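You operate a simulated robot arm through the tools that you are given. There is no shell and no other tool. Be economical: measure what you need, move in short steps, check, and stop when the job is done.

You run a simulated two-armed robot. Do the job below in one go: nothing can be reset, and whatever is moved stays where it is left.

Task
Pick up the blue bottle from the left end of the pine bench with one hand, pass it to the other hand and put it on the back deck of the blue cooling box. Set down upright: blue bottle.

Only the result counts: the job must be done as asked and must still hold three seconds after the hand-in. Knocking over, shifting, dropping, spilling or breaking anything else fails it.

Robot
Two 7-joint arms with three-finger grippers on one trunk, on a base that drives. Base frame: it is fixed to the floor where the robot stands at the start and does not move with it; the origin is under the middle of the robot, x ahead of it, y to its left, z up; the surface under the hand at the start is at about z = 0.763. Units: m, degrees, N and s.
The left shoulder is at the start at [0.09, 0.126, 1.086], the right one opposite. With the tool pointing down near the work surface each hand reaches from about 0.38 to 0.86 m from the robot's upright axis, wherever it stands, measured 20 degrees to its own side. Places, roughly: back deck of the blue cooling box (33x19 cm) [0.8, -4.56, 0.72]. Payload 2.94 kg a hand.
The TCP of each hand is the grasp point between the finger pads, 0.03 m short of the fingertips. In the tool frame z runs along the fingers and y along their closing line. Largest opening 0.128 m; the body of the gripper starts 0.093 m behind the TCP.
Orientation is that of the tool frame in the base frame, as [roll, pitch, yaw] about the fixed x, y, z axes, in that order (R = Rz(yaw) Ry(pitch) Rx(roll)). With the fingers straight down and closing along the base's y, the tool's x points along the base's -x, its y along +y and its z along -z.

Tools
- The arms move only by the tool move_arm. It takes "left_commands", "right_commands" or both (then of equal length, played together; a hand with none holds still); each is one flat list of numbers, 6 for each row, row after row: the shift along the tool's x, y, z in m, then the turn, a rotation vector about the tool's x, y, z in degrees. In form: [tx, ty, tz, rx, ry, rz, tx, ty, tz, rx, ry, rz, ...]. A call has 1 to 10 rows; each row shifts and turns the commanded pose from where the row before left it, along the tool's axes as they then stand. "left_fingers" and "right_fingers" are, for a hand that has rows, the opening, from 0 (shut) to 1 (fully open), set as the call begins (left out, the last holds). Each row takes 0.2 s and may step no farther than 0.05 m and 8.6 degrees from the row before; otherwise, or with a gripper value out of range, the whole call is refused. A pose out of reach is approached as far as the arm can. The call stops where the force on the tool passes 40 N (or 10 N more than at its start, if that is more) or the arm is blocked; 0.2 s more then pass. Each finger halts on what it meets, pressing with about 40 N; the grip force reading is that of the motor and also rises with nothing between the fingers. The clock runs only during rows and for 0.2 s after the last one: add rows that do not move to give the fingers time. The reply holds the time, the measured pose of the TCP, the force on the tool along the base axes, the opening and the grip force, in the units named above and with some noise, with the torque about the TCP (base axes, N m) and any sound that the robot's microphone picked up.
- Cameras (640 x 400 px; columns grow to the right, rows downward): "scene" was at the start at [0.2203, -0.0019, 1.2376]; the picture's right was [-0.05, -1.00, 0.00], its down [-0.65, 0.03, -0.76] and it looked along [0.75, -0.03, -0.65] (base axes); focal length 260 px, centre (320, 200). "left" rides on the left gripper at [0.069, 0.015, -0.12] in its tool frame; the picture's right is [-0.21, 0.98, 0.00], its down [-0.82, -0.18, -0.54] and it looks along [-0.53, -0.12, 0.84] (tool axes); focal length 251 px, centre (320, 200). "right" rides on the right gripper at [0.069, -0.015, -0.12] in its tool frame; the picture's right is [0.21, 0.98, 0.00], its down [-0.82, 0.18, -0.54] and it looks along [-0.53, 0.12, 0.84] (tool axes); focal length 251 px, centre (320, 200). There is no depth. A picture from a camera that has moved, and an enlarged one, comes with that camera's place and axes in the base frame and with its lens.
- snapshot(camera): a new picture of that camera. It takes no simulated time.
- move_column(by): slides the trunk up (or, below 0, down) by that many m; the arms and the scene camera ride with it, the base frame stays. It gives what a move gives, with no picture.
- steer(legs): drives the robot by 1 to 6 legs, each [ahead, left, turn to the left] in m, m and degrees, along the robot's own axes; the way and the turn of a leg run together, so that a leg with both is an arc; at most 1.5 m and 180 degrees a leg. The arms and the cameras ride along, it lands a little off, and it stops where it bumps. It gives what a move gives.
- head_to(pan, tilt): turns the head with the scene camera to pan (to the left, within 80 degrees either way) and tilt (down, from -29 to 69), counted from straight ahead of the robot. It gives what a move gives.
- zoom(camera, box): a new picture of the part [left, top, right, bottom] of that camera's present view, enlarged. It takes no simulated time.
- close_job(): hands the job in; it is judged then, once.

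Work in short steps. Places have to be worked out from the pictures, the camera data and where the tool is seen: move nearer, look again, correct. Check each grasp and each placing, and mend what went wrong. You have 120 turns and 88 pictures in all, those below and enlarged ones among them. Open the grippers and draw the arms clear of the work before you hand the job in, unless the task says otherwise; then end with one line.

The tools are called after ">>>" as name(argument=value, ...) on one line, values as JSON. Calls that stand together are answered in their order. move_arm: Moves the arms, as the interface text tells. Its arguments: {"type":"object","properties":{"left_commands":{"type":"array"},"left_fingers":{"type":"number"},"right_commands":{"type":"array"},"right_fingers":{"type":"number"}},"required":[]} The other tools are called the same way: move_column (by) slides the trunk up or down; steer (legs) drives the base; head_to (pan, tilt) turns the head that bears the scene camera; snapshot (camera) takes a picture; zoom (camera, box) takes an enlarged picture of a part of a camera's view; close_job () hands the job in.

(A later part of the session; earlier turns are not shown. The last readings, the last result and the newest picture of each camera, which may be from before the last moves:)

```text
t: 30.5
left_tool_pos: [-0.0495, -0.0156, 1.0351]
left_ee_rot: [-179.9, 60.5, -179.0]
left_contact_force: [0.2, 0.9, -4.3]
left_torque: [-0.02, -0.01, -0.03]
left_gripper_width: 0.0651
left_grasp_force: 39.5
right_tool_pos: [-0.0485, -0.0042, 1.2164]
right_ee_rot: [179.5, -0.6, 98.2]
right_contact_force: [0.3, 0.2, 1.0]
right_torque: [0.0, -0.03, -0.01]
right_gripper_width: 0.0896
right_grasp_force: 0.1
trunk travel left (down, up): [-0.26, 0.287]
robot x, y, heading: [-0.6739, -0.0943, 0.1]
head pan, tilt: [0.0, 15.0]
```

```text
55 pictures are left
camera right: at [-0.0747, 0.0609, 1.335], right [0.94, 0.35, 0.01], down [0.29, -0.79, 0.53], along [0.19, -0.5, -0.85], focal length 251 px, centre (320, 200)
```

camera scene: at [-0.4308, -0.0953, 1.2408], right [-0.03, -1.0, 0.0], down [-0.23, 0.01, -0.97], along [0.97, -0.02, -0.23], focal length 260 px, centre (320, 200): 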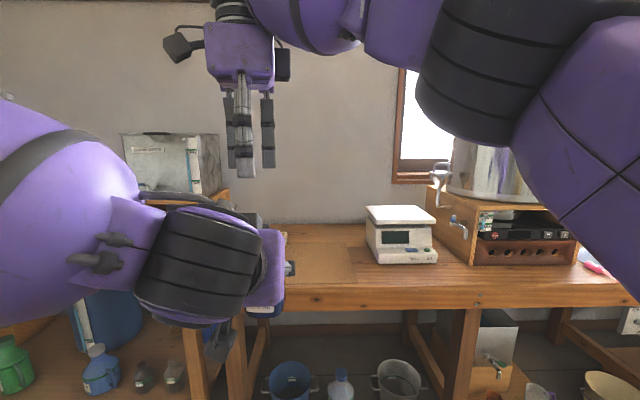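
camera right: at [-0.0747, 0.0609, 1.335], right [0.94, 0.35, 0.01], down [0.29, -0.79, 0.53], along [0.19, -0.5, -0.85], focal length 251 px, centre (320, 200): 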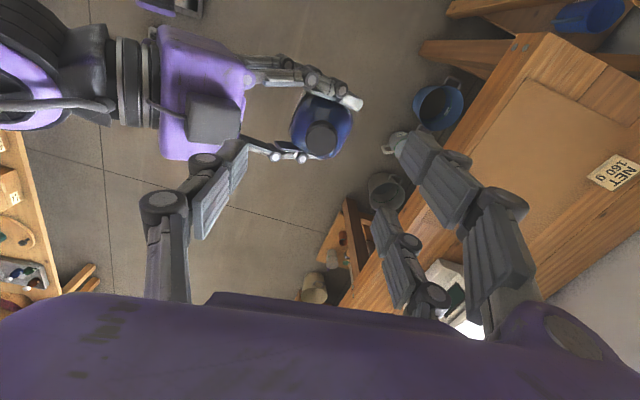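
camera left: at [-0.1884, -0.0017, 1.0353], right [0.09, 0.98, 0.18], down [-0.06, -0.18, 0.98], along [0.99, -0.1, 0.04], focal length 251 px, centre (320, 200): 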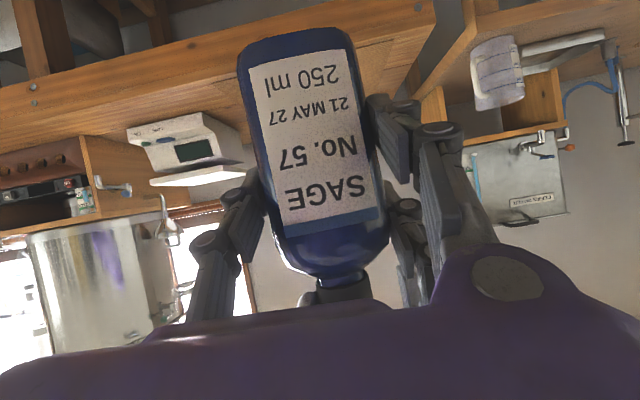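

The turn worked, and the cap is near (-0.0456, -0.011). I finish the turn, centre over it and go half way down.

>>> move_arm(right_commands=[-0.0074, 0.002, 0, 0.5, -0.6, 0, 0, 0, 0, 0, 0, 8.2, 0, 0, 0.03, 0, 0, 0, 0, 0, 0.03, 0, 0, 0, 0, 0, 0, 0, 0, 0], right_fingers=0.55)

>>> zoom(camera="right", box=[192, 80, 448, 240])

```text
t: 31.7
left_tool_pos: [-0.0504, -0.0156, 1.0358]
left_ee_rot: [-179.9, 60.3, -179.0]
left_contact_force: [-0.8, 0.3, -3.9]
left_torque: [0.01, 0.04, 0.0]
left_gripper_width: 0.065
left_grasp_force: 40.5
right_tool_pos: [-0.0456, -0.0108, 1.1571]
right_ee_rot: [-179.9, 0.0, 90.2]
right_contact_force: [0.1, 1.2, 0.1]
right_torque: [-0.02, 0.01, 0.0]
right_gripper_width: 0.0705
right_grasp_force: 0.0
trunk travel left (down, up): [-0.26, 0.287]
robot x, y, heading: [-0.672, -0.0929, 0.1]
head pan, tilt: [0.0, 15.0]
```

```text
2.50 times, centred on (320, 160) of right
camera zoom: at [-0.0617, 0.0584, 1.2762], right [0.98, 0.22, 0.0], down [0.18, -0.82, 0.54], along [0.12, -0.53, -0.84], focal length 629 px, centre (320, 300)
```

zoom: 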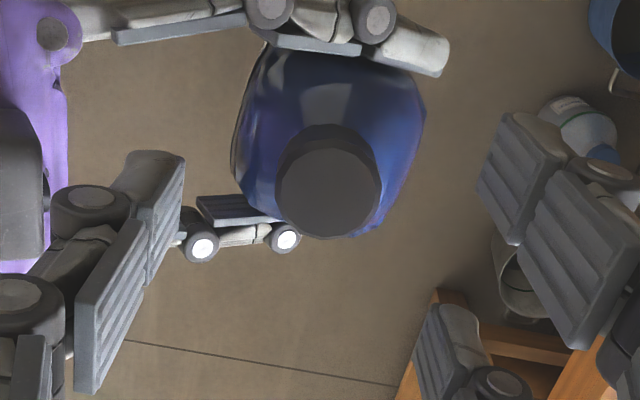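

The cap is centred to within about 2.5 mm. I adjust and descend the rest.

>>> move_arm(right_commands=[0, 0.0025, 0.017, 0, 0, 0, 0, 0, 0.017, 0, 0, 0, 0, 0, 0, 0, 0, 0])

>>> zoom(camera="right", box=[192, 80, 448, 240])

```text
t: 32.5
left_tool_pos: [-0.0495, -0.015, 1.0357]
left_ee_rot: [-180.0, 60.4, -179.0]
left_contact_force: [-0.9, 0.0, -3.9]
left_torque: [-0.04, 0.08, 0.01]
left_gripper_width: 0.0651
left_grasp_force: 39.9
right_tool_pos: [-0.0421, -0.0105, 1.121]
right_ee_rot: [-179.9, 0.1, 90.1]
right_contact_force: [-0.5, -0.2, 0.2]
right_torque: [0.02, -0.01, -0.03]
right_gripper_width: 0.0702
right_grasp_force: 0.1
trunk travel left (down, up): [-0.26, 0.287]
robot x, y, heading: [-0.6717, -0.0973, 0.0]
head pan, tilt: [0.0, 15.0]
```

```text
2.50 times, centred on (320, 160) of right
camera zoom: at [-0.0595, 0.0586, 1.2412], right [0.98, 0.22, 0.0], down [0.18, -0.82, 0.54], along [0.12, -0.53, -0.84], focal length 629 px, centre (320, 300)
```

zoom: 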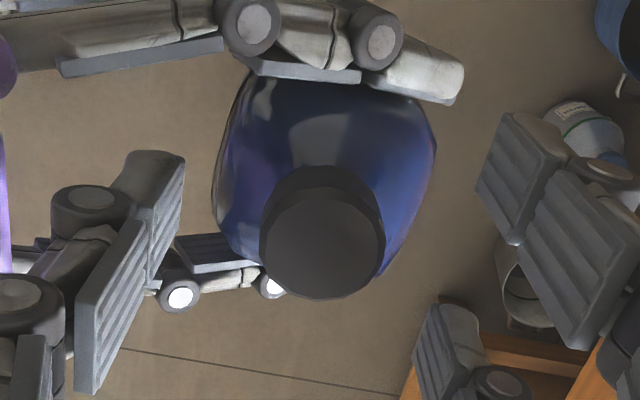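

The cap is aligned within 2–3 mm, and nothing is in the way this time. I close the right hand.

>>> move_arm(right_commands=[0.002, 0.0005, 0, 0, 0, 0, 0, 0, 0, 0, 0, 0, 0, 0, 0, 0, 0, 0, 0, 0, 0, 0, 0, 0], right_fingers=0)

>>> zoom(camera="right", box=[192, 80, 448, 240])

>>> snapshot(camera="left")

```text
t: 33.5
left_tool_pos: [-0.0498, -0.0156, 1.0353]
left_ee_rot: [-180.0, 60.3, -179.0]
left_contact_force: [12.1, -0.8, -3.9]
left_torque: [0.06, 0.93, -0.07]
left_gripper_width: 0.0631
left_grasp_force: 39.5
right_tool_pos: [-0.0436, -0.0075, 1.1217]
right_ee_rot: [-179.8, 0.0, 90.3]
right_contact_force: [-12.7, 1.1, 0.5]
right_torque: [-0.01, 0.22, -0.02]
right_gripper_width: 0.0
right_grasp_force: 5.4
trunk travel left (down, up): [-0.26, 0.287]
robot x, y, heading: [-0.6712, -0.0947, 0.1]
head pan, tilt: [0.0, 15.0]
```

```text
2.50 times, centred on (320, 160) of right
camera zoom: at [-0.0596, 0.0611, 1.2411], right [0.98, 0.22, 0.0], down [0.19, -0.82, 0.54], along [0.12, -0.53, -0.84], focal length 629 px, centre (320, 300)
```

zoom: 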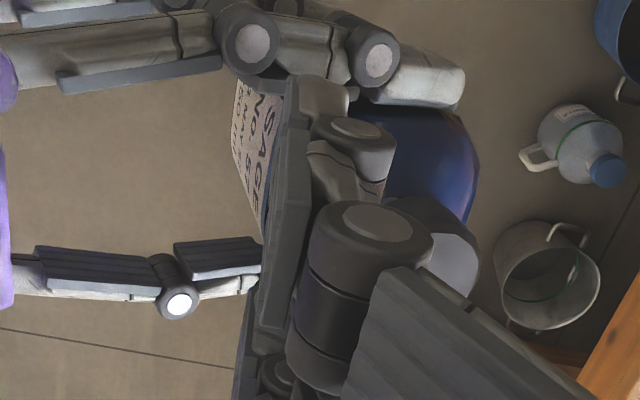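

```text
51 pictures are left
camera left: at [-0.1883, -0.0019, 1.0359], right [0.09, 0.98, 0.19], down [-0.06, -0.18, 0.98], along [0.99, -0.1, 0.04], focal length 251 px, centre (320, 200)
```

left: 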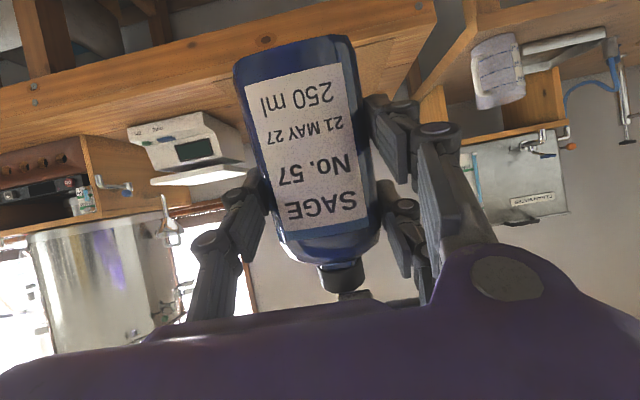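

The cap slipped into the gap between the right hand's two paired fingers (28 mm cap, roughly 24 mm gap). So a cap grip won't work, and the right hand must take the upper body, which needs the left to hold lower. I release the right hand and rise, then plan to set the bottle down and regrip lower.

>>> move_arm(right_commands=[0, 0, 0, 0, 0, 0, 0, 0, 0, 0, 0, 0, 0, 0, 0, 0, 0, 0, 0, 0, -0.04, 0, 0, 0, 0, 0, -0.05, 0, 0, 0, 0, 0, -0.03, 0, 0, 0], right_fingers=0.7)

>>> snapshot(camera="right")

>>> snapshot(camera="left")

```text
t: 34.9
left_tool_pos: [-0.0496, -0.0161, 1.0348]
left_ee_rot: [-179.9, 60.4, -179.0]
left_contact_force: [0.9, 1.0, -4.5]
left_torque: [0.03, 0.07, 0.02]
left_gripper_width: 0.0633
left_grasp_force: 40.3
right_tool_pos: [-0.0418, -0.0113, 1.2291]
right_ee_rot: [-179.6, -0.2, 90.2]
right_contact_force: [-0.3, -1.0, 0.0]
right_torque: [0.0, 0.01, 0.0]
right_gripper_width: 0.0897
right_grasp_force: 0.1
right hand out of reach, approached as far as the arm can: row 6
trunk travel left (down, up): [-0.26, 0.287]
robot x, y, heading: [-0.6688, -0.0987, 0.1]
head pan, tilt: [0.0, 15.0]
```

```text
50 pictures are left
camera right: at [-0.0574, 0.0581, 1.3485], right [0.98, 0.22, -0.01], down [0.19, -0.82, 0.54], along [0.11, -0.53, -0.84], focal length 251 px, centre (320, 200)
```

right: 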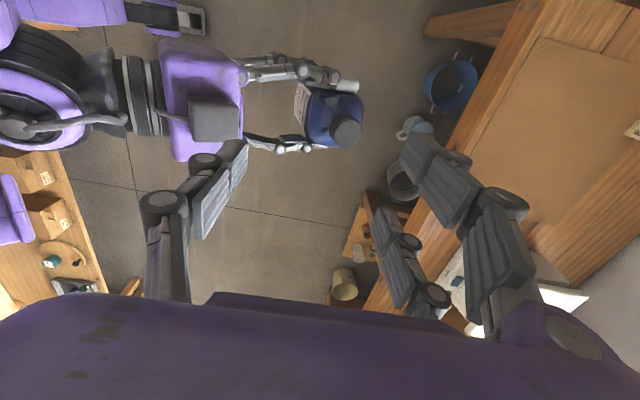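

```text
49 pictures are left
camera left: at [-0.1882, -0.0017, 1.0357], right [0.09, 0.98, 0.19], down [-0.06, -0.18, 0.98], along [0.99, -0.1, 0.04], focal length 251 px, centre (320, 200)
```

left: 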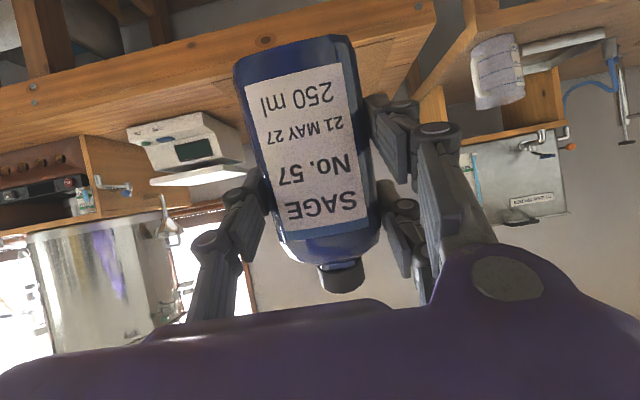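

The bottle pivoted about 20° forward in the left grip. I close the right hand, move it beyond the cap and push the cap gently back.

>>> move_arm(right_commands=[0, 0.043, 0, 0, 0, 0, 0, 0.043, 0, 0, 0, 0, 0, 0, 0.035, 0, 0, 0, 0, 0, 0.037, 0, 0, 0, 0, 0, 0.035, 0, 0, 0, 0, 0, 0, 0, 0, 0], right_fingers=0)

>>> snapshot(camera="right")

```text
t: 36.3
left_tool_pos: [-0.0512, -0.0149, 1.0376]
left_ee_rot: [-179.9, 60.4, -179.0]
left_contact_force: [-0.3, 0.1, -4.8]
left_torque: [0.0, 0.08, -0.01]
left_gripper_width: 0.0635
left_grasp_force: 39.7
right_tool_pos: [-0.0337, -0.0084, 1.1255]
right_ee_rot: [-180.0, -0.1, 90.2]
right_contact_force: [0.0, 0.1, 0.2]
right_torque: [0.02, 0.0, -0.01]
right_gripper_width: 0.0001
right_grasp_force: 2.3
right hand out of reach, approached as far as the arm can: row 1, 2
trunk travel left (down, up): [-0.26, 0.287]
robot x, y, heading: [-0.6707, -0.0936, 0.0]
head pan, tilt: [0.0, 15.0]
```

```text
48 pictures are left
camera right: at [-0.0501, 0.0606, 1.2446], right [0.98, 0.22, 0.0], down [0.18, -0.82, 0.54], along [0.12, -0.53, -0.84], focal length 251 px, centre (320, 200)
```

right: 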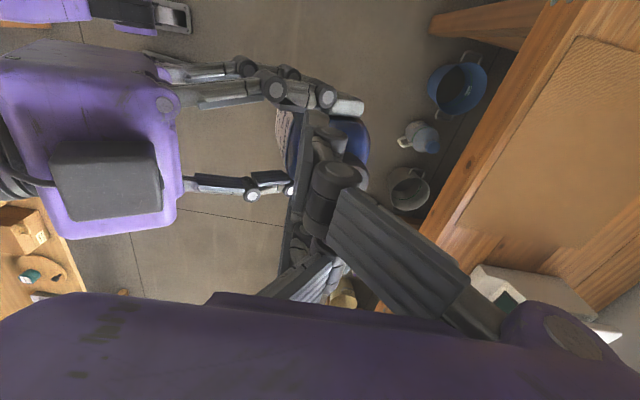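

The right arm could not reach forward up there and came down on the near side, without contact. Instead I raise it, draw the left hand back, and then lower the right hand as a fixed stop beyond the cap.

>>> move_arm(right_commands=[0, 0, -0.03, 0, 0, 0, 0, 0, -0.03, 0, 0, 0])

>>> move_arm(left_commands=[0.0175, 0, -0.0303, 0, 0, 0, 0.0175, 0, -0.0303, 0, 0, 0])

>>> snapshot(camera="right")

```text
t: 36.9
left_tool_pos: [-0.0502, -0.0139, 1.035]
left_ee_rot: [-179.7, 60.4, -178.9]
left_contact_force: [-0.9, 0.6, -4.4]
left_torque: [0.03, 0.04, -0.01]
left_gripper_width: 0.0635
left_grasp_force: 40.1
right_tool_pos: [-0.0328, -0.0104, 1.1855]
right_ee_rot: [-179.8, 0.0, 90.2]
right_contact_force: [-0.2, -0.1, -0.1]
right_torque: [0.04, 0.03, -0.03]
right_gripper_width: 0.0004
right_grasp_force: 2.7
trunk travel left (down, up): [-0.26, 0.287]
robot x, y, heading: [-0.6733, -0.0972, 0.2]
head pan, tilt: [0.0, 15.0]
```

```text
t: 37.5
left_tool_pos: [-0.1191, -0.0161, 1.0362]
left_ee_rot: [-179.9, 60.5, -178.9]
left_contact_force: [-0.5, 0.1, -4.5]
left_torque: [-0.01, 0.05, -0.05]
left_gripper_width: 0.0631
left_grasp_force: 40.5
right_tool_pos: [-0.0333, -0.0093, 1.1846]
right_ee_rot: [-179.9, 0.0, 90.3]
right_contact_force: [0.3, 1.0, -0.4]
right_torque: [-0.02, -0.01, 0.04]
right_gripper_width: 0.0
right_grasp_force: 3.3
trunk travel left (down, up): [-0.26, 0.287]
robot x, y, heading: [-0.6695, -0.0957, -0.1]
head pan, tilt: [0.0, 15.0]
```

```text
47 pictures are left
camera right: at [-0.0491, 0.0594, 1.3046], right [0.98, 0.22, 0.0], down [0.18, -0.82, 0.54], along [0.12, -0.53, -0.84], focal length 251 px, centre (320, 200)
```

right: 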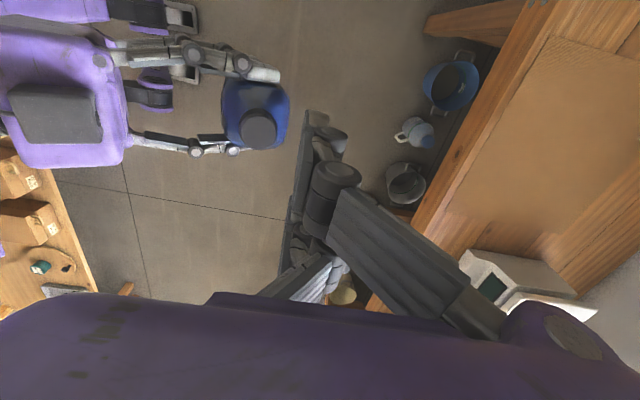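

The stop will be about 2 cm beyond the cap. I lower the right hand and then push the bottle forward against it with the left.

>>> move_arm(right_commands=[0, 0, 0.031, 0, 0, 0, 0, 0, 0.031, 0, 0, 0])

>>> move_arm(left_commands=[-0.0055, 0, 0.0095, 0, 0, 0, -0.0055, 0, 0.0095, 0, 0, 0, -0.005, 0, 0.0087, 0, 0, 0, -0.005, 0, 0.0087, 0, 0, 0])

>>> snapshot(camera="right")

>>> snapshot(camera="left")

```text
t: 38.1
left_tool_pos: [-0.1176, -0.0172, 1.0364]
left_ee_rot: [-179.9, 60.4, -179.1]
left_contact_force: [-0.2, -0.5, -3.2]
left_torque: [0.02, 0.07, -0.01]
left_gripper_width: 0.0634
left_grasp_force: 40.0
right_tool_pos: [-0.0316, -0.0112, 1.1254]
right_ee_rot: [-179.9, 0.1, 90.2]
right_contact_force: [0.0, -0.2, -0.1]
right_torque: [-0.02, 0.04, -0.02]
right_gripper_width: 0.0
right_grasp_force: 2.5
trunk travel left (down, up): [-0.26, 0.287]
robot x, y, heading: [-0.6714, -0.0959, 0.2]
head pan, tilt: [0.0, 15.0]
```

```text
t: 39.1
left_tool_pos: [-0.0763, -0.0142, 1.0361]
left_ee_rot: [-179.9, 60.4, -179.1]
left_contact_force: [-0.9, 0.3, -4.0]
left_torque: [0.02, 0.12, -0.03]
left_gripper_width: 0.0633
left_grasp_force: 39.5
right_tool_pos: [-0.0329, -0.0097, 1.1259]
right_ee_rot: [-180.0, 0.1, 90.2]
right_contact_force: [-0.1, 0.5, 0.3]
right_torque: [0.02, 0.02, 0.01]
right_gripper_width: 0.0
right_grasp_force: 3.1
trunk travel left (down, up): [-0.26, 0.287]
robot x, y, heading: [-0.6678, -0.0938, -0.0]
head pan, tilt: [0.0, 15.0]
```

```text
46 pictures are left
camera right: at [-0.0485, 0.0591, 1.2445], right [0.98, 0.22, 0.0], down [0.18, -0.82, 0.54], along [0.12, -0.53, -0.84], focal length 251 px, centre (320, 200)
```

right: 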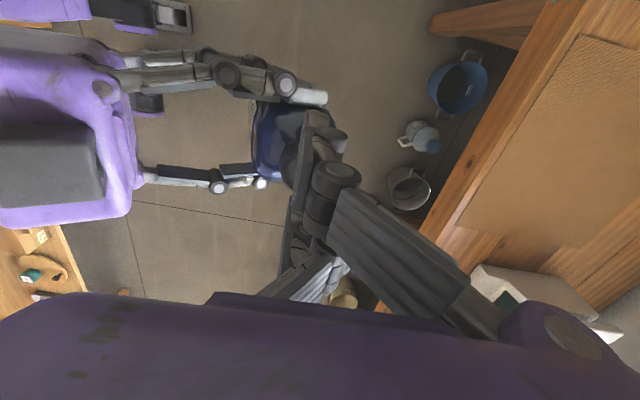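

```text
45 pictures are left
camera left: at [-0.2153, -0.0017, 1.0363], right [0.09, 0.98, 0.19], down [-0.06, -0.18, 0.98], along [0.99, -0.1, 0.04], focal length 251 px, centre (320, 200)
```

left: 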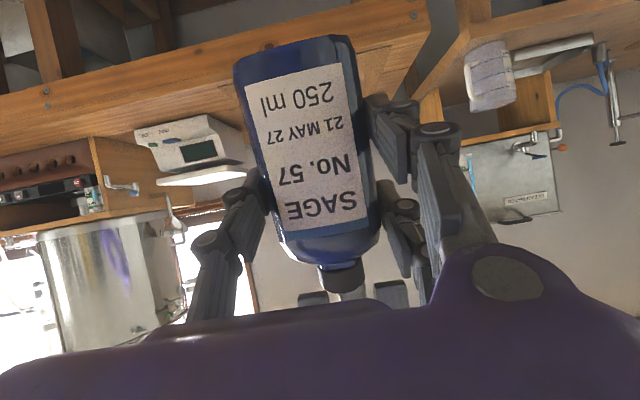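

Nearly touching and no force yet, so I push on in small steps.

>>> move_arm(left_commands=[-0.004, 0, 0.007, 0, 0, 0, -0.004, 0, 0.007, 0, 0, 0, -0.003, 0, 0.005, 0, 0, 0])

>>> snapshot(camera="left")

```text
t: 39.9
left_tool_pos: [-0.0559, -0.0141, 1.0348]
left_ee_rot: [-179.8, 60.5, -178.9]
left_contact_force: [-0.7, -0.6, -4.5]
left_torque: [0.03, 0.07, 0.0]
left_gripper_width: 0.0633
left_grasp_force: 40.1
right_tool_pos: [-0.032, -0.0102, 1.1246]
right_ee_rot: [-179.9, 0.0, 90.2]
right_contact_force: [-0.6, 0.1, -0.9]
right_torque: [0.03, -0.01, 0.0]
right_gripper_width: 0.0
right_grasp_force: 3.0
trunk travel left (down, up): [-0.26, 0.287]
robot x, y, heading: [-0.6722, -0.0944, 0.1]
head pan, tilt: [0.0, 15.0]
```

```text
44 pictures are left
camera left: at [-0.1933, -0.0024, 1.036], right [0.09, 0.98, 0.19], down [-0.06, -0.18, 0.98], along [0.99, -0.1, 0.04], focal length 251 px, centre (320, 200)
```

left: 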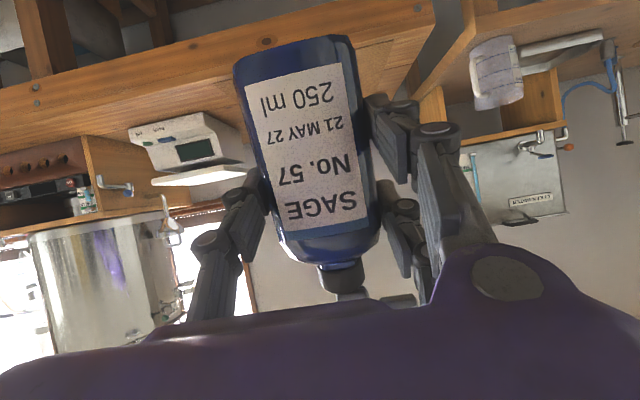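

The fingertips are passing just above the cap, since the tilted cap sits lower than I reckoned. I back off, lower the right hand 2 cm and push again.

>>> move_arm(left_commands=[0.011, 0, -0.019, 0, 0, 0, 0.011, 0, -0.019, 0, 0, 0, 0.004, 0, -0.007, 0, 0, 0])

>>> move_arm(right_commands=[0, 0, 0.02, 0, 0, 0])

>>> move_arm(left_commands=[-0.005, 0, 0.009, 0, 0, 0, -0.005, 0, 0.009, 0, 0, 0, -0.005, 0, 0.009, 0, 0, 0])

>>> snapshot(camera="left")

```text
t: 40.7
left_tool_pos: [-0.1071, -0.0163, 1.0351]
left_ee_rot: [-179.9, 60.4, -179.0]
left_contact_force: [-0.3, 0.6, -4.3]
left_torque: [0.02, 0.08, -0.01]
left_gripper_width: 0.0635
left_grasp_force: 39.8
right_tool_pos: [-0.0326, -0.0109, 1.1257]
right_ee_rot: [-179.9, 0.0, 90.3]
right_contact_force: [0.4, 0.0, -0.2]
right_torque: [-0.02, 0.03, -0.02]
right_gripper_width: 0.0
right_grasp_force: 2.8
trunk travel left (down, up): [-0.26, 0.287]
robot x, y, heading: [-0.6712, -0.0901, 0.0]
head pan, tilt: [0.0, 15.0]
```

```text
t: 41.1
left_tool_pos: [-0.1071, -0.0158, 1.0357]
left_ee_rot: [-179.9, 60.2, -179.0]
left_contact_force: [0.5, 0.0, -4.3]
left_torque: [0.0, 0.05, 0.0]
left_gripper_width: 0.0635
left_grasp_force: 40.3
right_tool_pos: [-0.0315, -0.0108, 1.1037]
right_ee_rot: [-179.8, -0.1, 90.1]
right_contact_force: [-0.1, 0.7, 0.1]
right_torque: [0.02, 0.02, 0.01]
right_gripper_width: 0.0001
right_grasp_force: 3.0
trunk travel left (down, up): [-0.26, 0.287]
robot x, y, heading: [-0.6723, -0.096, 0.2]
head pan, tilt: [0.0, 15.0]
```

```text
t: 41.9
left_tool_pos: [-0.0759, -0.0146, 1.0336]
left_ee_rot: [-179.9, 60.3, -178.7]
left_contact_force: [-3.1, 12.2, -5.4]
left_torque: [-0.65, -0.13, 0.33]
left_gripper_width: 0.0636
left_grasp_force: 39.7
right_tool_pos: [-0.0329, -0.0122, 1.1041]
right_ee_rot: [-179.9, 0.0, 89.9]
right_contact_force: [3.5, -12.6, 2.2]
right_torque: [-0.21, -0.09, 0.17]
right_gripper_width: 0.0061
right_grasp_force: 3.0
trunk travel left (down, up): [-0.26, 0.287]
robot x, y, heading: [-0.6707, -0.0947, 0.3]
head pan, tilt: [0.0, 15.0]
```

```text
43 pictures are left
camera left: at [-0.2146, -0.0012, 1.0343], right [0.09, 0.98, 0.19], down [-0.06, -0.18, 0.98], along [0.99, -0.1, 0.04], focal length 251 px, centre (320, 200)
```

left: 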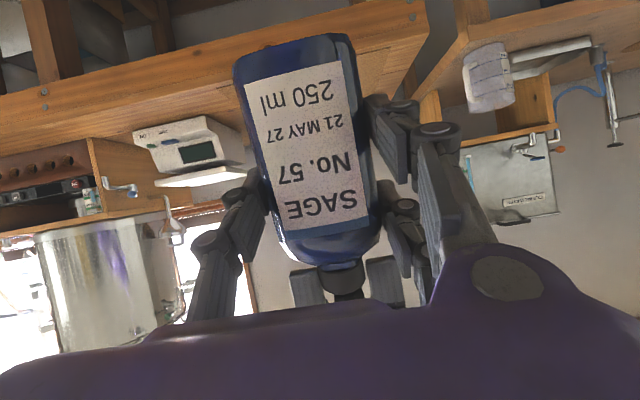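

The cap is wedging between the paired fingers. I back off, shift the right hand 22 mm sideways so one finger meets the cap squarely, and push again.

>>> move_arm(left_commands=[0.01, 0, -0.0173, 0, 0, 0, 0.005, 0, -0.009, 0, 0, 0])

>>> move_arm(right_commands=[0.022, 0, 0, 0, 0, 0])

>>> move_arm(left_commands=[-0.005, 0, 0.009, 0, 0, 0, -0.005, 0, 0.009, 0, 0, 0, -0.005, 0, 0.009, 0, 0, 0])

>>> snapshot(camera="left")

>>> snapshot(camera="right")

```text
t: 42.5
left_tool_pos: [-0.1059, -0.017, 1.0352]
left_ee_rot: [-180.0, 60.4, -179.3]
left_contact_force: [-0.2, 1.0, -4.7]
left_torque: [-0.02, 0.08, 0.01]
left_gripper_width: 0.0635
left_grasp_force: 40.4
right_tool_pos: [-0.0334, -0.0097, 1.1052]
right_ee_rot: [-180.0, -0.2, 90.3]
right_contact_force: [1.0, 1.3, -0.5]
right_torque: [0.0, -0.04, 0.05]
right_gripper_width: 0.0
right_grasp_force: 2.9
trunk travel left (down, up): [-0.26, 0.287]
robot x, y, heading: [-0.6724, -0.0974, -0.1]
head pan, tilt: [0.0, 15.0]
```

```text
t: 42.9
left_tool_pos: [-0.1062, -0.0145, 1.0341]
left_ee_rot: [-179.7, 60.3, -178.9]
left_contact_force: [-0.6, 0.7, -5.1]
left_torque: [-0.04, 0.05, -0.01]
left_gripper_width: 0.0634
left_grasp_force: 39.8
right_tool_pos: [-0.0331, 0.0147, 1.1046]
right_ee_rot: [-179.9, 0.0, 90.2]
right_contact_force: [-0.3, 0.0, 0.6]
right_torque: [0.0, -0.02, 0.0]
right_gripper_width: 0.0
right_grasp_force: 3.0
trunk travel left (down, up): [-0.26, 0.287]
robot x, y, heading: [-0.6707, -0.0986, 0.4]
head pan, tilt: [0.0, 15.0]
```

```text
t: 43.7
left_tool_pos: [-0.0752, -0.0168, 1.0347]
left_ee_rot: [-179.9, 60.4, -179.1]
left_contact_force: [-11.8, -0.6, -7.1]
left_torque: [0.07, -0.62, -0.06]
left_gripper_width: 0.0632
left_grasp_force: 39.9
right_tool_pos: [-0.0334, 0.0114, 1.1046]
right_ee_rot: [-179.8, -0.1, 90.1]
right_contact_force: [12.2, 0.2, 2.0]
right_torque: [-0.08, -0.1, 0.34]
right_gripper_width: 0.0001
right_grasp_force: 4.0
trunk travel left (down, up): [-0.26, 0.287]
robot x, y, heading: [-0.669, -0.0958, -0.2]
head pan, tilt: [0.0, 15.0]
```

```text
42 pictures are left
camera left: at [-0.2135, -0.0027, 1.0344], right [0.09, 0.98, 0.19], down [-0.06, -0.18, 0.98], along [0.99, -0.1, 0.04], focal length 251 px, centre (320, 200)
```

left: 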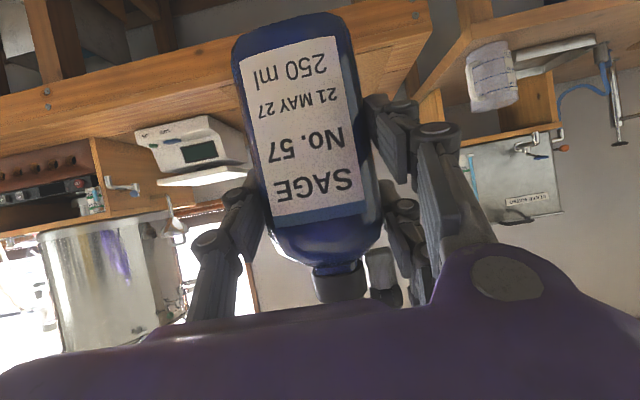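

```text
41 pictures are left
camera right: at [-0.0491, 0.082, 1.2235], right [0.98, 0.22, 0.0], down [0.18, -0.82, 0.54], along [0.12, -0.53, -0.84], focal length 251 px, centre (320, 200)
```

right: 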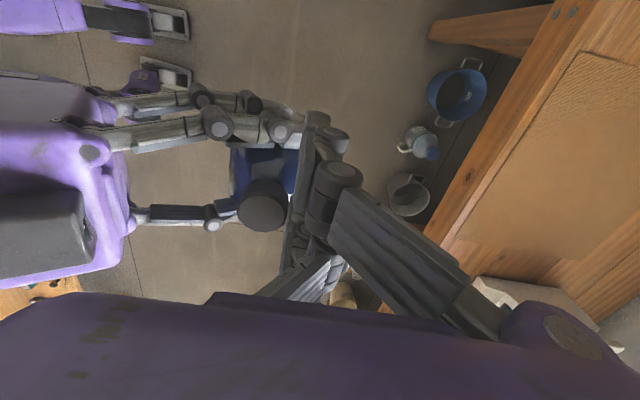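

That tipped it back most of the way, with about 9 mm of cap travel left. I push a little more.

>>> move_arm(left_commands=[-0.0028, 0, 0.0048, 0, 0, 0, -0.0028, 0, 0.0048, 0, 0, 0])

>>> snapshot(camera="left")

```text
t: 44.3
left_tool_pos: [-0.0642, -0.0157, 1.0345]
left_ee_rot: [-180.0, 60.3, -179.0]
left_contact_force: [-10.9, -2.1, -5.7]
left_torque: [0.29, -0.6, -0.06]
left_gripper_width: 0.0629
left_grasp_force: 40.4
right_tool_pos: [-0.0339, 0.0128, 1.1037]
right_ee_rot: [-179.9, 0.0, 90.3]
right_contact_force: [12.1, 2.5, -0.1]
right_torque: [-0.12, -0.16, 0.33]
right_gripper_width: 0.0
right_grasp_force: 4.7
trunk travel left (down, up): [-0.26, 0.287]
robot x, y, heading: [-0.6726, -0.0938, -0.1]
head pan, tilt: [0.0, 15.0]
```

```text
40 pictures are left
camera left: at [-0.2026, -0.0023, 1.0347], right [0.09, 0.98, 0.19], down [-0.06, -0.18, 0.98], along [0.99, -0.1, 0.04], focal length 251 px, centre (320, 200)
```

left: 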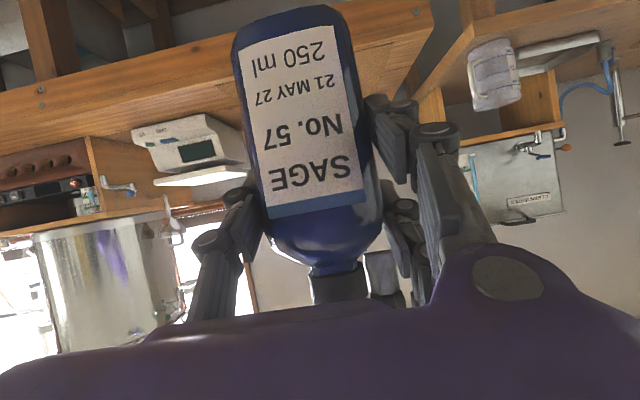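

The bottle is about upright again, a few mm lower in the grip. I draw the left hand back from the stop and raise the right hand to check.

>>> move_arm(left_commands=[0.01, 0, -0.0173, 0, 0, 0, 0.01, 0, -0.0173, 0, 0, 0])

>>> move_arm(right_commands=[0, 0, -0.04, 0, 0, 0, 0, 0, -0.04, 0, 0, 0])

>>> snapshot(camera="right")

```text
t: 44.9
left_tool_pos: [-0.1058, -0.0144, 1.0346]
left_ee_rot: [-179.9, 60.3, -178.8]
left_contact_force: [0.0, 0.2, -5.2]
left_torque: [0.02, 0.0, -0.03]
left_gripper_width: 0.0626
left_grasp_force: 40.1
right_tool_pos: [-0.0339, 0.0138, 1.1057]
right_ee_rot: [-179.8, 0.1, 90.2]
right_contact_force: [0.3, 0.5, -0.7]
right_torque: [0.01, 0.0, 0.02]
right_gripper_width: 0.0003
right_grasp_force: 3.7
trunk travel left (down, up): [-0.26, 0.287]
robot x, y, heading: [-0.6688, -0.0945, -0.0]
head pan, tilt: [0.0, 15.0]
```

```text
t: 45.5
left_tool_pos: [-0.1067, -0.0147, 1.0352]
left_ee_rot: [-179.8, 60.3, -178.9]
left_contact_force: [0.2, 0.3, -3.9]
left_torque: [-0.04, -0.01, 0.0]
left_gripper_width: 0.0627
left_grasp_force: 40.3
right_tool_pos: [-0.0333, 0.0146, 1.1848]
right_ee_rot: [-179.9, 0.0, 90.3]
right_contact_force: [-0.4, 0.1, -0.6]
right_torque: [-0.01, -0.02, -0.01]
right_gripper_width: 0.0003
right_grasp_force: 3.0
trunk travel left (down, up): [-0.26, 0.287]
robot x, y, heading: [-0.6724, -0.0945, -0.1]
head pan, tilt: [0.0, 15.0]
```

```text
39 pictures are left
camera right: at [-0.0498, 0.0836, 1.3027], right [0.98, 0.22, 0.0], down [0.18, -0.82, 0.54], along [0.12, -0.53, -0.84], focal length 251 px, centre (320, 200)
```

right: 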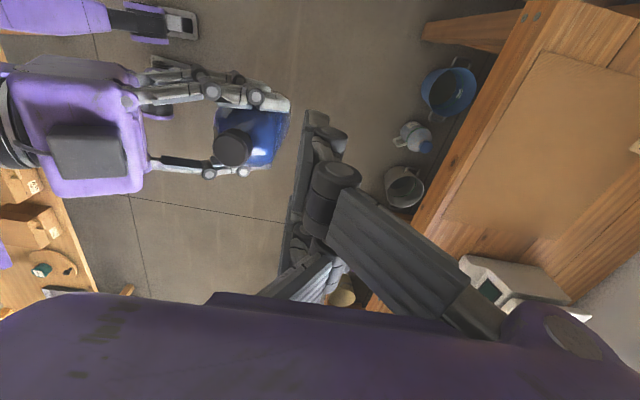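

The cap sits right above the left TCP, so the bottle is upright within a few degrees. I move the right hand aside to its own side, and then advance the left hand slightly.

>>> move_arm(right_commands=[-0.0457, 0, 0, 0, 0, 0, -0.0457, 0, 0, 0, 0, 0, -0.0457, 0, 0, 0, 0, 0, -0.0457, 0, 0, 0, 0, 0, -0.0457, 0, 0, 0, 0, 0, -0.0457, 0, 0, 0, 0, 0, -0.0457, 0, 0, 0, 0, 0, 0, -0.045, 0, 0, 0, 0, 0, -0.045, 0, 0, 0, 0, 0, -0.045, 0, 0, 0, 0])

>>> move_arm(left_commands=[-0.0124, 0, 0.0217, 0, 2, 0, -0.0124, 0, 0.0217, 0, 1.5, 0])

>>> steer(legs=[[0.506, -0.066, 0]])

>>> head_to(pan=0, tilt=40)

>>> snapshot(camera="scene")

```text
t: 47.7
left_tool_pos: [-0.1075, -0.0164, 1.036]
left_ee_rot: [-179.9, 60.5, -179.0]
left_contact_force: [-0.7, 0.2, -3.5]
left_torque: [-0.01, 0.02, 0.0]
left_gripper_width: 0.0625
left_grasp_force: 40.0
right_tool_pos: [-0.1695, -0.3072, 1.1822]
right_ee_rot: [-180.0, -0.1, 90.3]
right_contact_force: [-0.2, 0.1, 0.0]
right_torque: [0.01, -0.07, 0.03]
right_gripper_width: 0.0001
right_grasp_force: 3.5
trunk travel left (down, up): [-0.26, 0.287]
robot x, y, heading: [-0.6695, -0.0949, 0.2]
head pan, tilt: [0.0, 15.0]
```

```text
t: 48.3
left_tool_pos: [-0.0537, -0.0153, 1.0327]
left_ee_rot: [-179.8, 56.8, -178.9]
left_contact_force: [0.6, -0.6, -4.9]
left_torque: [-0.03, 0.01, -0.04]
left_gripper_width: 0.0626
left_grasp_force: 40.3
right_tool_pos: [-0.1658, -0.3071, 1.1832]
right_ee_rot: [-179.9, 0.0, 90.2]
right_contact_force: [0.7, 0.7, -0.3]
right_torque: [-0.01, -0.01, -0.03]
right_gripper_width: 0.0001
right_grasp_force: 2.7
trunk travel left (down, up): [-0.26, 0.287]
robot x, y, heading: [-0.6699, -0.0937, 0.2]
head pan, tilt: [0.0, 15.0]
```

```text
t: 51.3
left_tool_pos: [0.4518, -0.0754, 1.0339]
left_ee_rot: [-179.9, 56.8, -178.7]
left_contact_force: [0.6, 0.4, -5.1]
left_torque: [0.01, -0.01, -0.05]
left_gripper_width: 0.0627
left_grasp_force: 40.3
right_tool_pos: [0.3408, -0.3657, 1.1837]
right_ee_rot: [-179.9, 0.0, 90.5]
right_contact_force: [0.4, 0.4, 0.3]
right_torque: [-0.01, 0.02, -0.01]
right_gripper_width: 0.0002
right_grasp_force: 3.1
trunk travel left (down, up): [-0.26, 0.287]
robot x, y, heading: [-0.1642, -0.1585, 0.2]
head pan, tilt: [0.0, 15.0]
```

```text
t: 52.2
left_tool_pos: [0.4507, -0.0749, 1.0333]
left_ee_rot: [-179.9, 56.9, -178.7]
left_contact_force: [0.3, 0.3, -4.0]
left_torque: [0.01, 0.01, 0.0]
left_gripper_width: 0.0628
left_grasp_force: 39.6
right_tool_pos: [0.3408, -0.3657, 1.1843]
right_ee_rot: [-179.9, 0.0, 90.5]
right_contact_force: [-0.4, -0.6, 0.3]
right_torque: [-0.02, 0.05, -0.02]
right_gripper_width: 0.0002
right_grasp_force: 2.6
trunk travel left (down, up): [-0.26, 0.287]
robot x, y, heading: [-0.1637, -0.1571, 0.7]
head pan, tilt: [0.0, 40.0]
```

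```text
38 pictures are left
camera scene: at [0.0671, -0.1539, 1.1989], right [0.01, -1.0, 0.0], down [-0.64, 0.0, -0.77], along [0.77, 0.01, -0.64], focal length 260 px, centre (320, 200)
```

scene: 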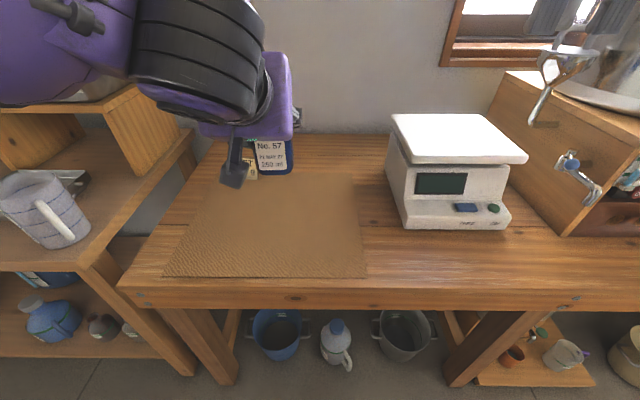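

The bottle is above the mat at (0.45, -0.075), with its bottom at z≈0.955. I lower the trunk most of the way and check.

>>> move_column(by=-0.165)

>>> snapshot(camera="scene")

>>> snapshot(camera="right")

```text
t: 54.1
left_tool_pos: [0.4536, -0.0743, 0.8691]
left_ee_rot: [-179.9, 56.9, -178.6]
left_contact_force: [-0.1, -0.3, -4.0]
left_torque: [0.01, 0.04, -0.02]
left_gripper_width: 0.0627
left_grasp_force: 39.8
right_tool_pos: [0.3943, -0.3655, 0.9532]
right_ee_rot: [-172.7, -0.2, 90.4]
right_contact_force: [-0.4, -0.3, -0.2]
right_torque: [0.0, 0.0, 0.02]
right_gripper_width: 0.0
right_grasp_force: 3.5
trunk travel left (down, up): [-0.095, 0.452]
robot x, y, heading: [-0.1628, -0.1582, 0.2]
head pan, tilt: [0.0, 40.0]
```

```text
37 pictures are left
camera scene: at [0.1282, -0.1535, 1.0122], right [0.01, -1.0, 0.0], down [-0.64, 0.0, -0.77], along [0.77, 0.01, -0.64], focal length 260 px, centre (320, 200)
```

scene: 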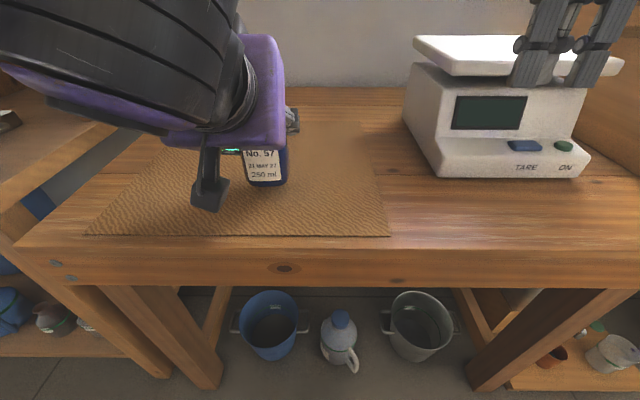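

```text
36 pictures are left
camera right: at [0.3924, -0.2968, 1.0742], right [0.97, 0.22, -0.12], down [0.25, -0.82, 0.51], along [0.01, -0.53, -0.85], focal length 251 px, centre (320, 200)
```

right: 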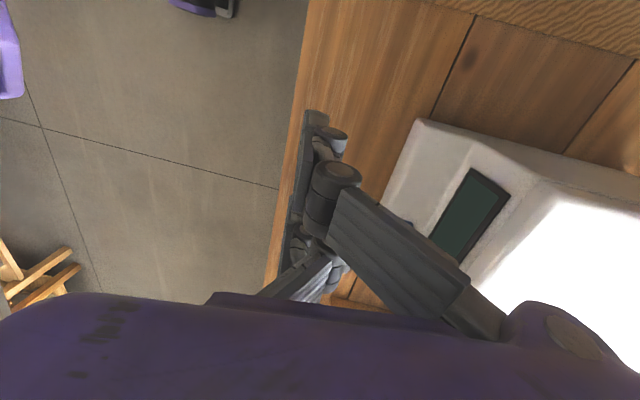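

The bottom is about 2–2.5 cm above the mat. I lower the arm in small steps until the force shows contact.

>>> move_arm(left_commands=[0.0067, 0, 0.0044, 0, 0, 0, 0.0067, 0, 0.0044, 0, 0, 0])

>>> zoom(camera="scene", box=[192, 110, 352, 210])

```text
t: 54.7
left_tool_pos: [0.452, -0.0748, 0.8535]
left_ee_rot: [-179.9, 56.9, -178.7]
left_contact_force: [-0.5, 0.1, -3.8]
left_torque: [0.01, 0.04, -0.02]
left_gripper_width: 0.0625
left_grasp_force: 40.0
right_tool_pos: [0.3948, -0.3654, 0.9528]
right_ee_rot: [-172.7, -0.1, 90.4]
right_contact_force: [0.6, 0.6, 0.4]
right_torque: [0.04, 0.01, -0.01]
right_gripper_width: 0.0001
right_grasp_force: 3.3
trunk travel left (down, up): [-0.095, 0.452]
robot x, y, heading: [-0.1686, -0.1597, 0.4]
head pan, tilt: [0.0, 40.0]
```

```text
4.00 times, centred on (272, 160) of scene
camera zoom: at [0.1287, -0.1534, 1.012], right [0.01, -1.0, 0.0], down [-0.64, 0.0, -0.77], along [0.77, 0.01, -0.64], focal length 1041 px, centre (512, 360)
```

zoom: 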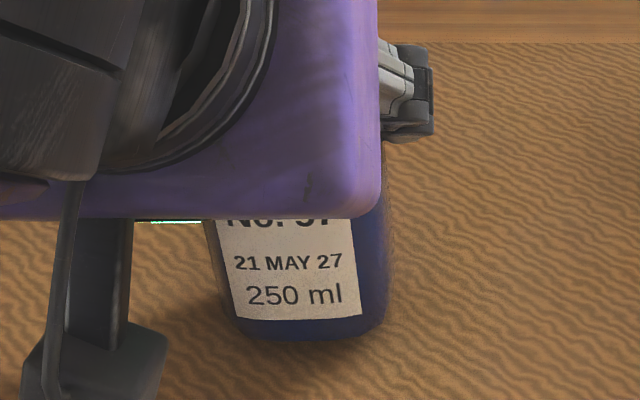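

Still no contact, so I continue down in finer steps.

>>> move_arm(left_commands=[0.0042, 0, 0.0027, 0, 0, 0])

>>> move_arm(left_commands=[0.0034, 0, 0.0022, 0, 0, 0])

>>> zoom(camera="scene", box=[192, 110, 352, 210])

```text
t: 55.1
left_tool_pos: [0.4517, -0.0758, 0.8482]
left_ee_rot: [-179.9, 56.9, -178.7]
left_contact_force: [-0.2, 1.2, -4.0]
left_torque: [0.0, 0.0, 0.0]
left_gripper_width: 0.0625
left_grasp_force: 39.9
right_tool_pos: [0.3954, -0.3655, 0.9533]
right_ee_rot: [-172.6, -0.2, 90.3]
right_contact_force: [0.0, -0.2, -1.1]
right_torque: [0.01, 0.02, 0.0]
right_gripper_width: 0.0
right_grasp_force: 3.7
trunk travel left (down, up): [-0.095, 0.452]
robot x, y, heading: [-0.162, -0.1571, 0.4]
head pan, tilt: [0.0, 40.0]
```

```text
t: 55.5
left_tool_pos: [0.4529, -0.0763, 0.8462]
left_ee_rot: [-179.8, 57.1, -178.6]
left_contact_force: [-0.8, 1.1, 6.4]
left_torque: [0.32, 0.13, -0.01]
left_gripper_width: 0.0624
left_grasp_force: 39.8
right_tool_pos: [0.3936, -0.3656, 0.9532]
right_ee_rot: [-172.8, -0.1, 90.5]
right_contact_force: [0.6, -0.2, 0.1]
right_torque: [0.01, -0.03, 0.03]
right_gripper_width: 0.0
right_grasp_force: 3.3
trunk travel left (down, up): [-0.095, 0.452]
robot x, y, heading: [-0.1677, -0.1565, 0.3]
head pan, tilt: [0.0, 40.0]
```

```text
4.00 times, centred on (272, 160) of scene
camera zoom: at [0.1278, -0.1534, 1.0124], right [0.01, -1.0, 0.0], down [-0.64, 0.0, -0.77], along [0.77, 0.01, -0.64], focal length 1041 px, centre (512, 360)
```

zoom: 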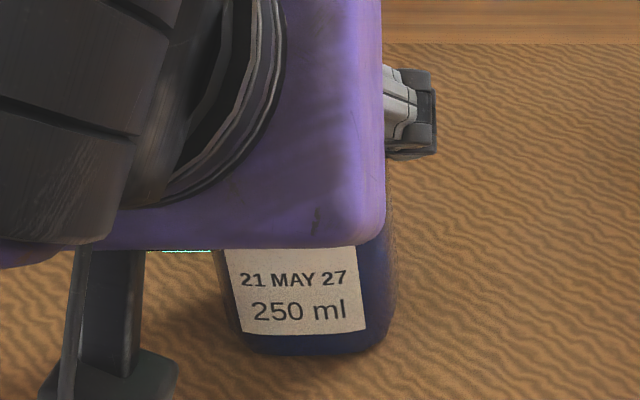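

The bottle is in contact with the mat (about 10 N up). I open the left hand.

>>> move_arm(left_commands=[0, 0, 0, 0, 0, 0, 0, 0, 0, 0, 0, 0, 0, 0, 0, 0, 0, 0], left_fingers=0.95)

>>> snapshot(camera="left")

>>> snapshot(camera="scene")

```text
t: 56.3
left_tool_pos: [0.4512, -0.0746, 0.8435]
left_ee_rot: [-179.9, 56.9, -178.8]
left_contact_force: [-0.5, -0.3, -0.4]
left_torque: [0.01, -0.02, 0.0]
left_gripper_width: 0.1219
left_grasp_force: 0.0
right_tool_pos: [0.3939, -0.3654, 0.9542]
right_ee_rot: [-172.8, -0.2, 90.4]
right_contact_force: [-0.3, 0.4, 0.6]
right_torque: [-0.01, 0.01, 0.0]
right_gripper_width: 0.0003
right_grasp_force: 2.5
trunk travel left (down, up): [-0.095, 0.452]
robot x, y, heading: [-0.1664, -0.1603, 0.4]
head pan, tilt: [0.0, 40.0]
```

```text
33 pictures are left
camera left: at [0.3128, -0.0628, 0.853], right [0.1, 0.98, 0.18], down [0.0, -0.18, 0.98], along [1.0, -0.09, -0.02], focal length 251 px, centre (320, 200)
```

left: 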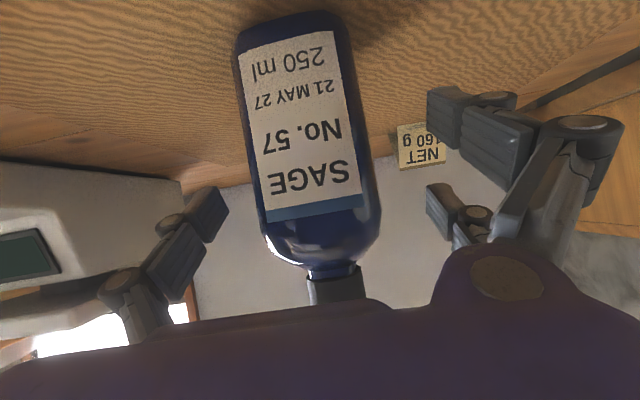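

```text
32 pictures are left
camera scene: at [0.1283, -0.1535, 1.0121], right [0.01, -1.0, 0.0], down [-0.64, 0.0, -0.77], along [0.77, 0.01, -0.64], focal length 260 px, centre (320, 200)
```

scene: 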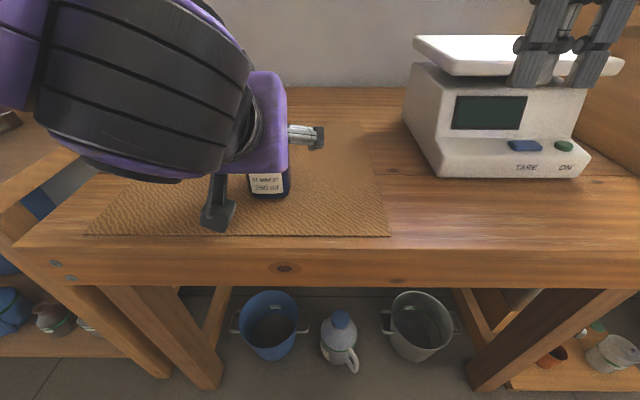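

The bottle stands upright and is centred between the open fingers. I lower the left hand 2.75 cm and 1 cm back for the low grip.

>>> move_arm(left_commands=[0.014, 0, 0.0037, 0, 0, 0, 0.014, 0, 0.0037, 0, 0, 0])

>>> snapshot(camera="left")

```text
t: 56.9
left_tool_pos: [0.4429, -0.0749, 0.8171]
left_ee_rot: [-179.9, 57.0, -178.7]
left_contact_force: [-0.1, -0.5, 0.4]
left_torque: [0.02, 0.02, 0.03]
left_gripper_width: 0.1215
left_grasp_force: 0.0
right_tool_pos: [0.395, -0.3665, 0.9525]
right_ee_rot: [-172.9, 0.0, 90.4]
right_contact_force: [-0.5, -1.1, 0.1]
right_torque: [-0.02, -0.01, -0.04]
right_gripper_width: 0.0001
right_grasp_force: 3.6
trunk travel left (down, up): [-0.095, 0.452]
robot x, y, heading: [-0.167, -0.1616, 0.4]
head pan, tilt: [0.0, 40.0]
```

```text
31 pictures are left
camera left: at [0.305, -0.0624, 0.826], right [0.1, 0.98, 0.18], down [0.0, -0.18, 0.98], along [1.0, -0.09, -0.02], focal length 251 px, centre (320, 200)
```

left: 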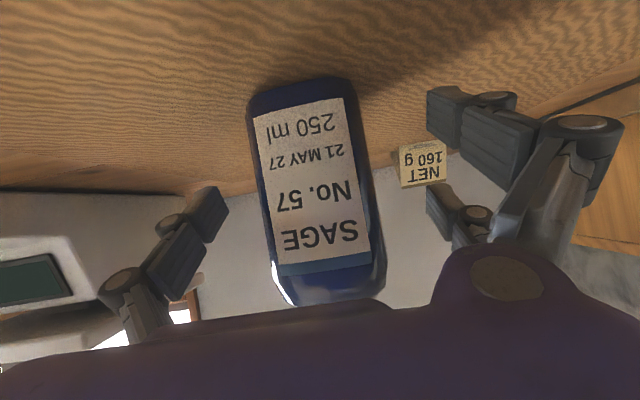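

It is in place, so I close the left hand low on the body.

>>> move_arm(left_commands=[0, 0, 0, 0, 0, 0, 0, 0, 0, 0, 0, 0, 0, 0, 0, 0, 0, 0, 0, 0, 0, 0, 0, 0], left_fingers=0)

>>> move_column(by=0.1)

>>> snapshot(camera="left")

>>> snapshot(camera="scene")

```text
t: 57.9
left_tool_pos: [0.4435, -0.076, 0.8176]
left_ee_rot: [-179.9, 56.9, -178.6]
left_contact_force: [0.1, -2.2, -0.4]
left_torque: [-0.08, -0.02, -0.06]
left_gripper_width: 0.0633
left_grasp_force: 40.4
right_tool_pos: [0.3938, -0.3665, 0.9531]
right_ee_rot: [-172.7, -0.2, 90.4]
right_contact_force: [0.0, 0.2, -0.7]
right_torque: [0.0, 0.0, -0.02]
right_gripper_width: 0.0
right_grasp_force: 2.6
trunk travel left (down, up): [-0.095, 0.452]
robot x, y, heading: [-0.1671, -0.1591, 0.4]
head pan, tilt: [0.0, 40.0]
```

```text
t: 59.2
left_tool_pos: [0.4429, -0.0749, 0.9164]
left_ee_rot: [-179.9, 56.8, -178.7]
left_contact_force: [0.3, -0.1, -4.7]
left_torque: [0.02, 0.08, 0.01]
left_gripper_width: 0.063
left_grasp_force: 40.3
right_tool_pos: [0.3954, -0.367, 1.0518]
right_ee_rot: [-172.7, -0.1, 90.5]
right_contact_force: [0.6, -1.0, -0.5]
right_torque: [0.0, 0.01, -0.02]
right_gripper_width: 0.0
right_grasp_force: 2.4
trunk travel left (down, up): [-0.195, 0.352]
robot x, y, heading: [-0.1635, -0.1564, 0.5]
head pan, tilt: [0.0, 40.0]
```

```text
30 pictures are left
camera left: at [0.3043, -0.0628, 0.9243], right [0.1, 0.98, 0.18], down [0.0, -0.18, 0.98], along [1.0, -0.1, -0.02], focal length 251 px, centre (320, 200)
```

left: 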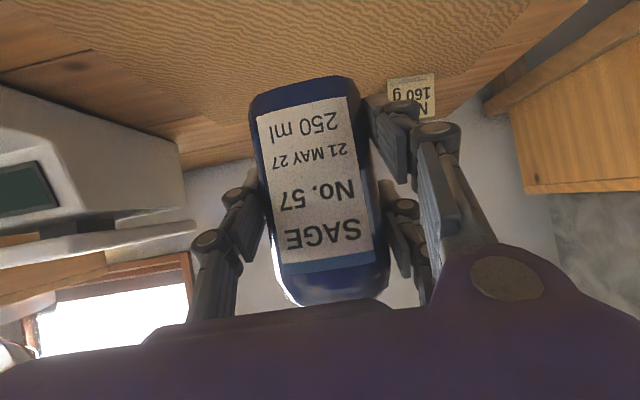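

```text
29 pictures are left
camera scene: at [0.0893, -0.1538, 1.1284], right [0.01, -1.0, 0.0], down [-0.64, 0.0, -0.77], along [0.77, 0.01, -0.64], focal length 260 px, centre (320, 200)
```

scene: 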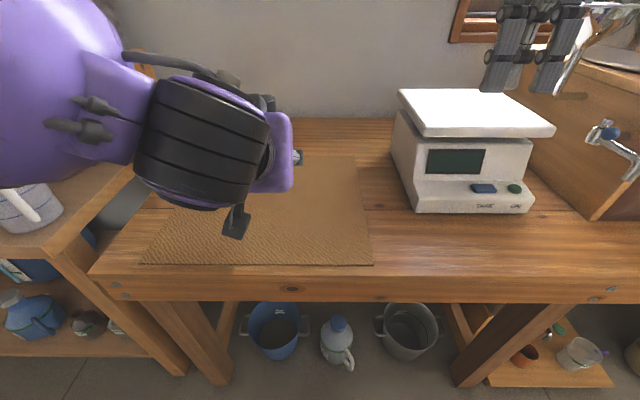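

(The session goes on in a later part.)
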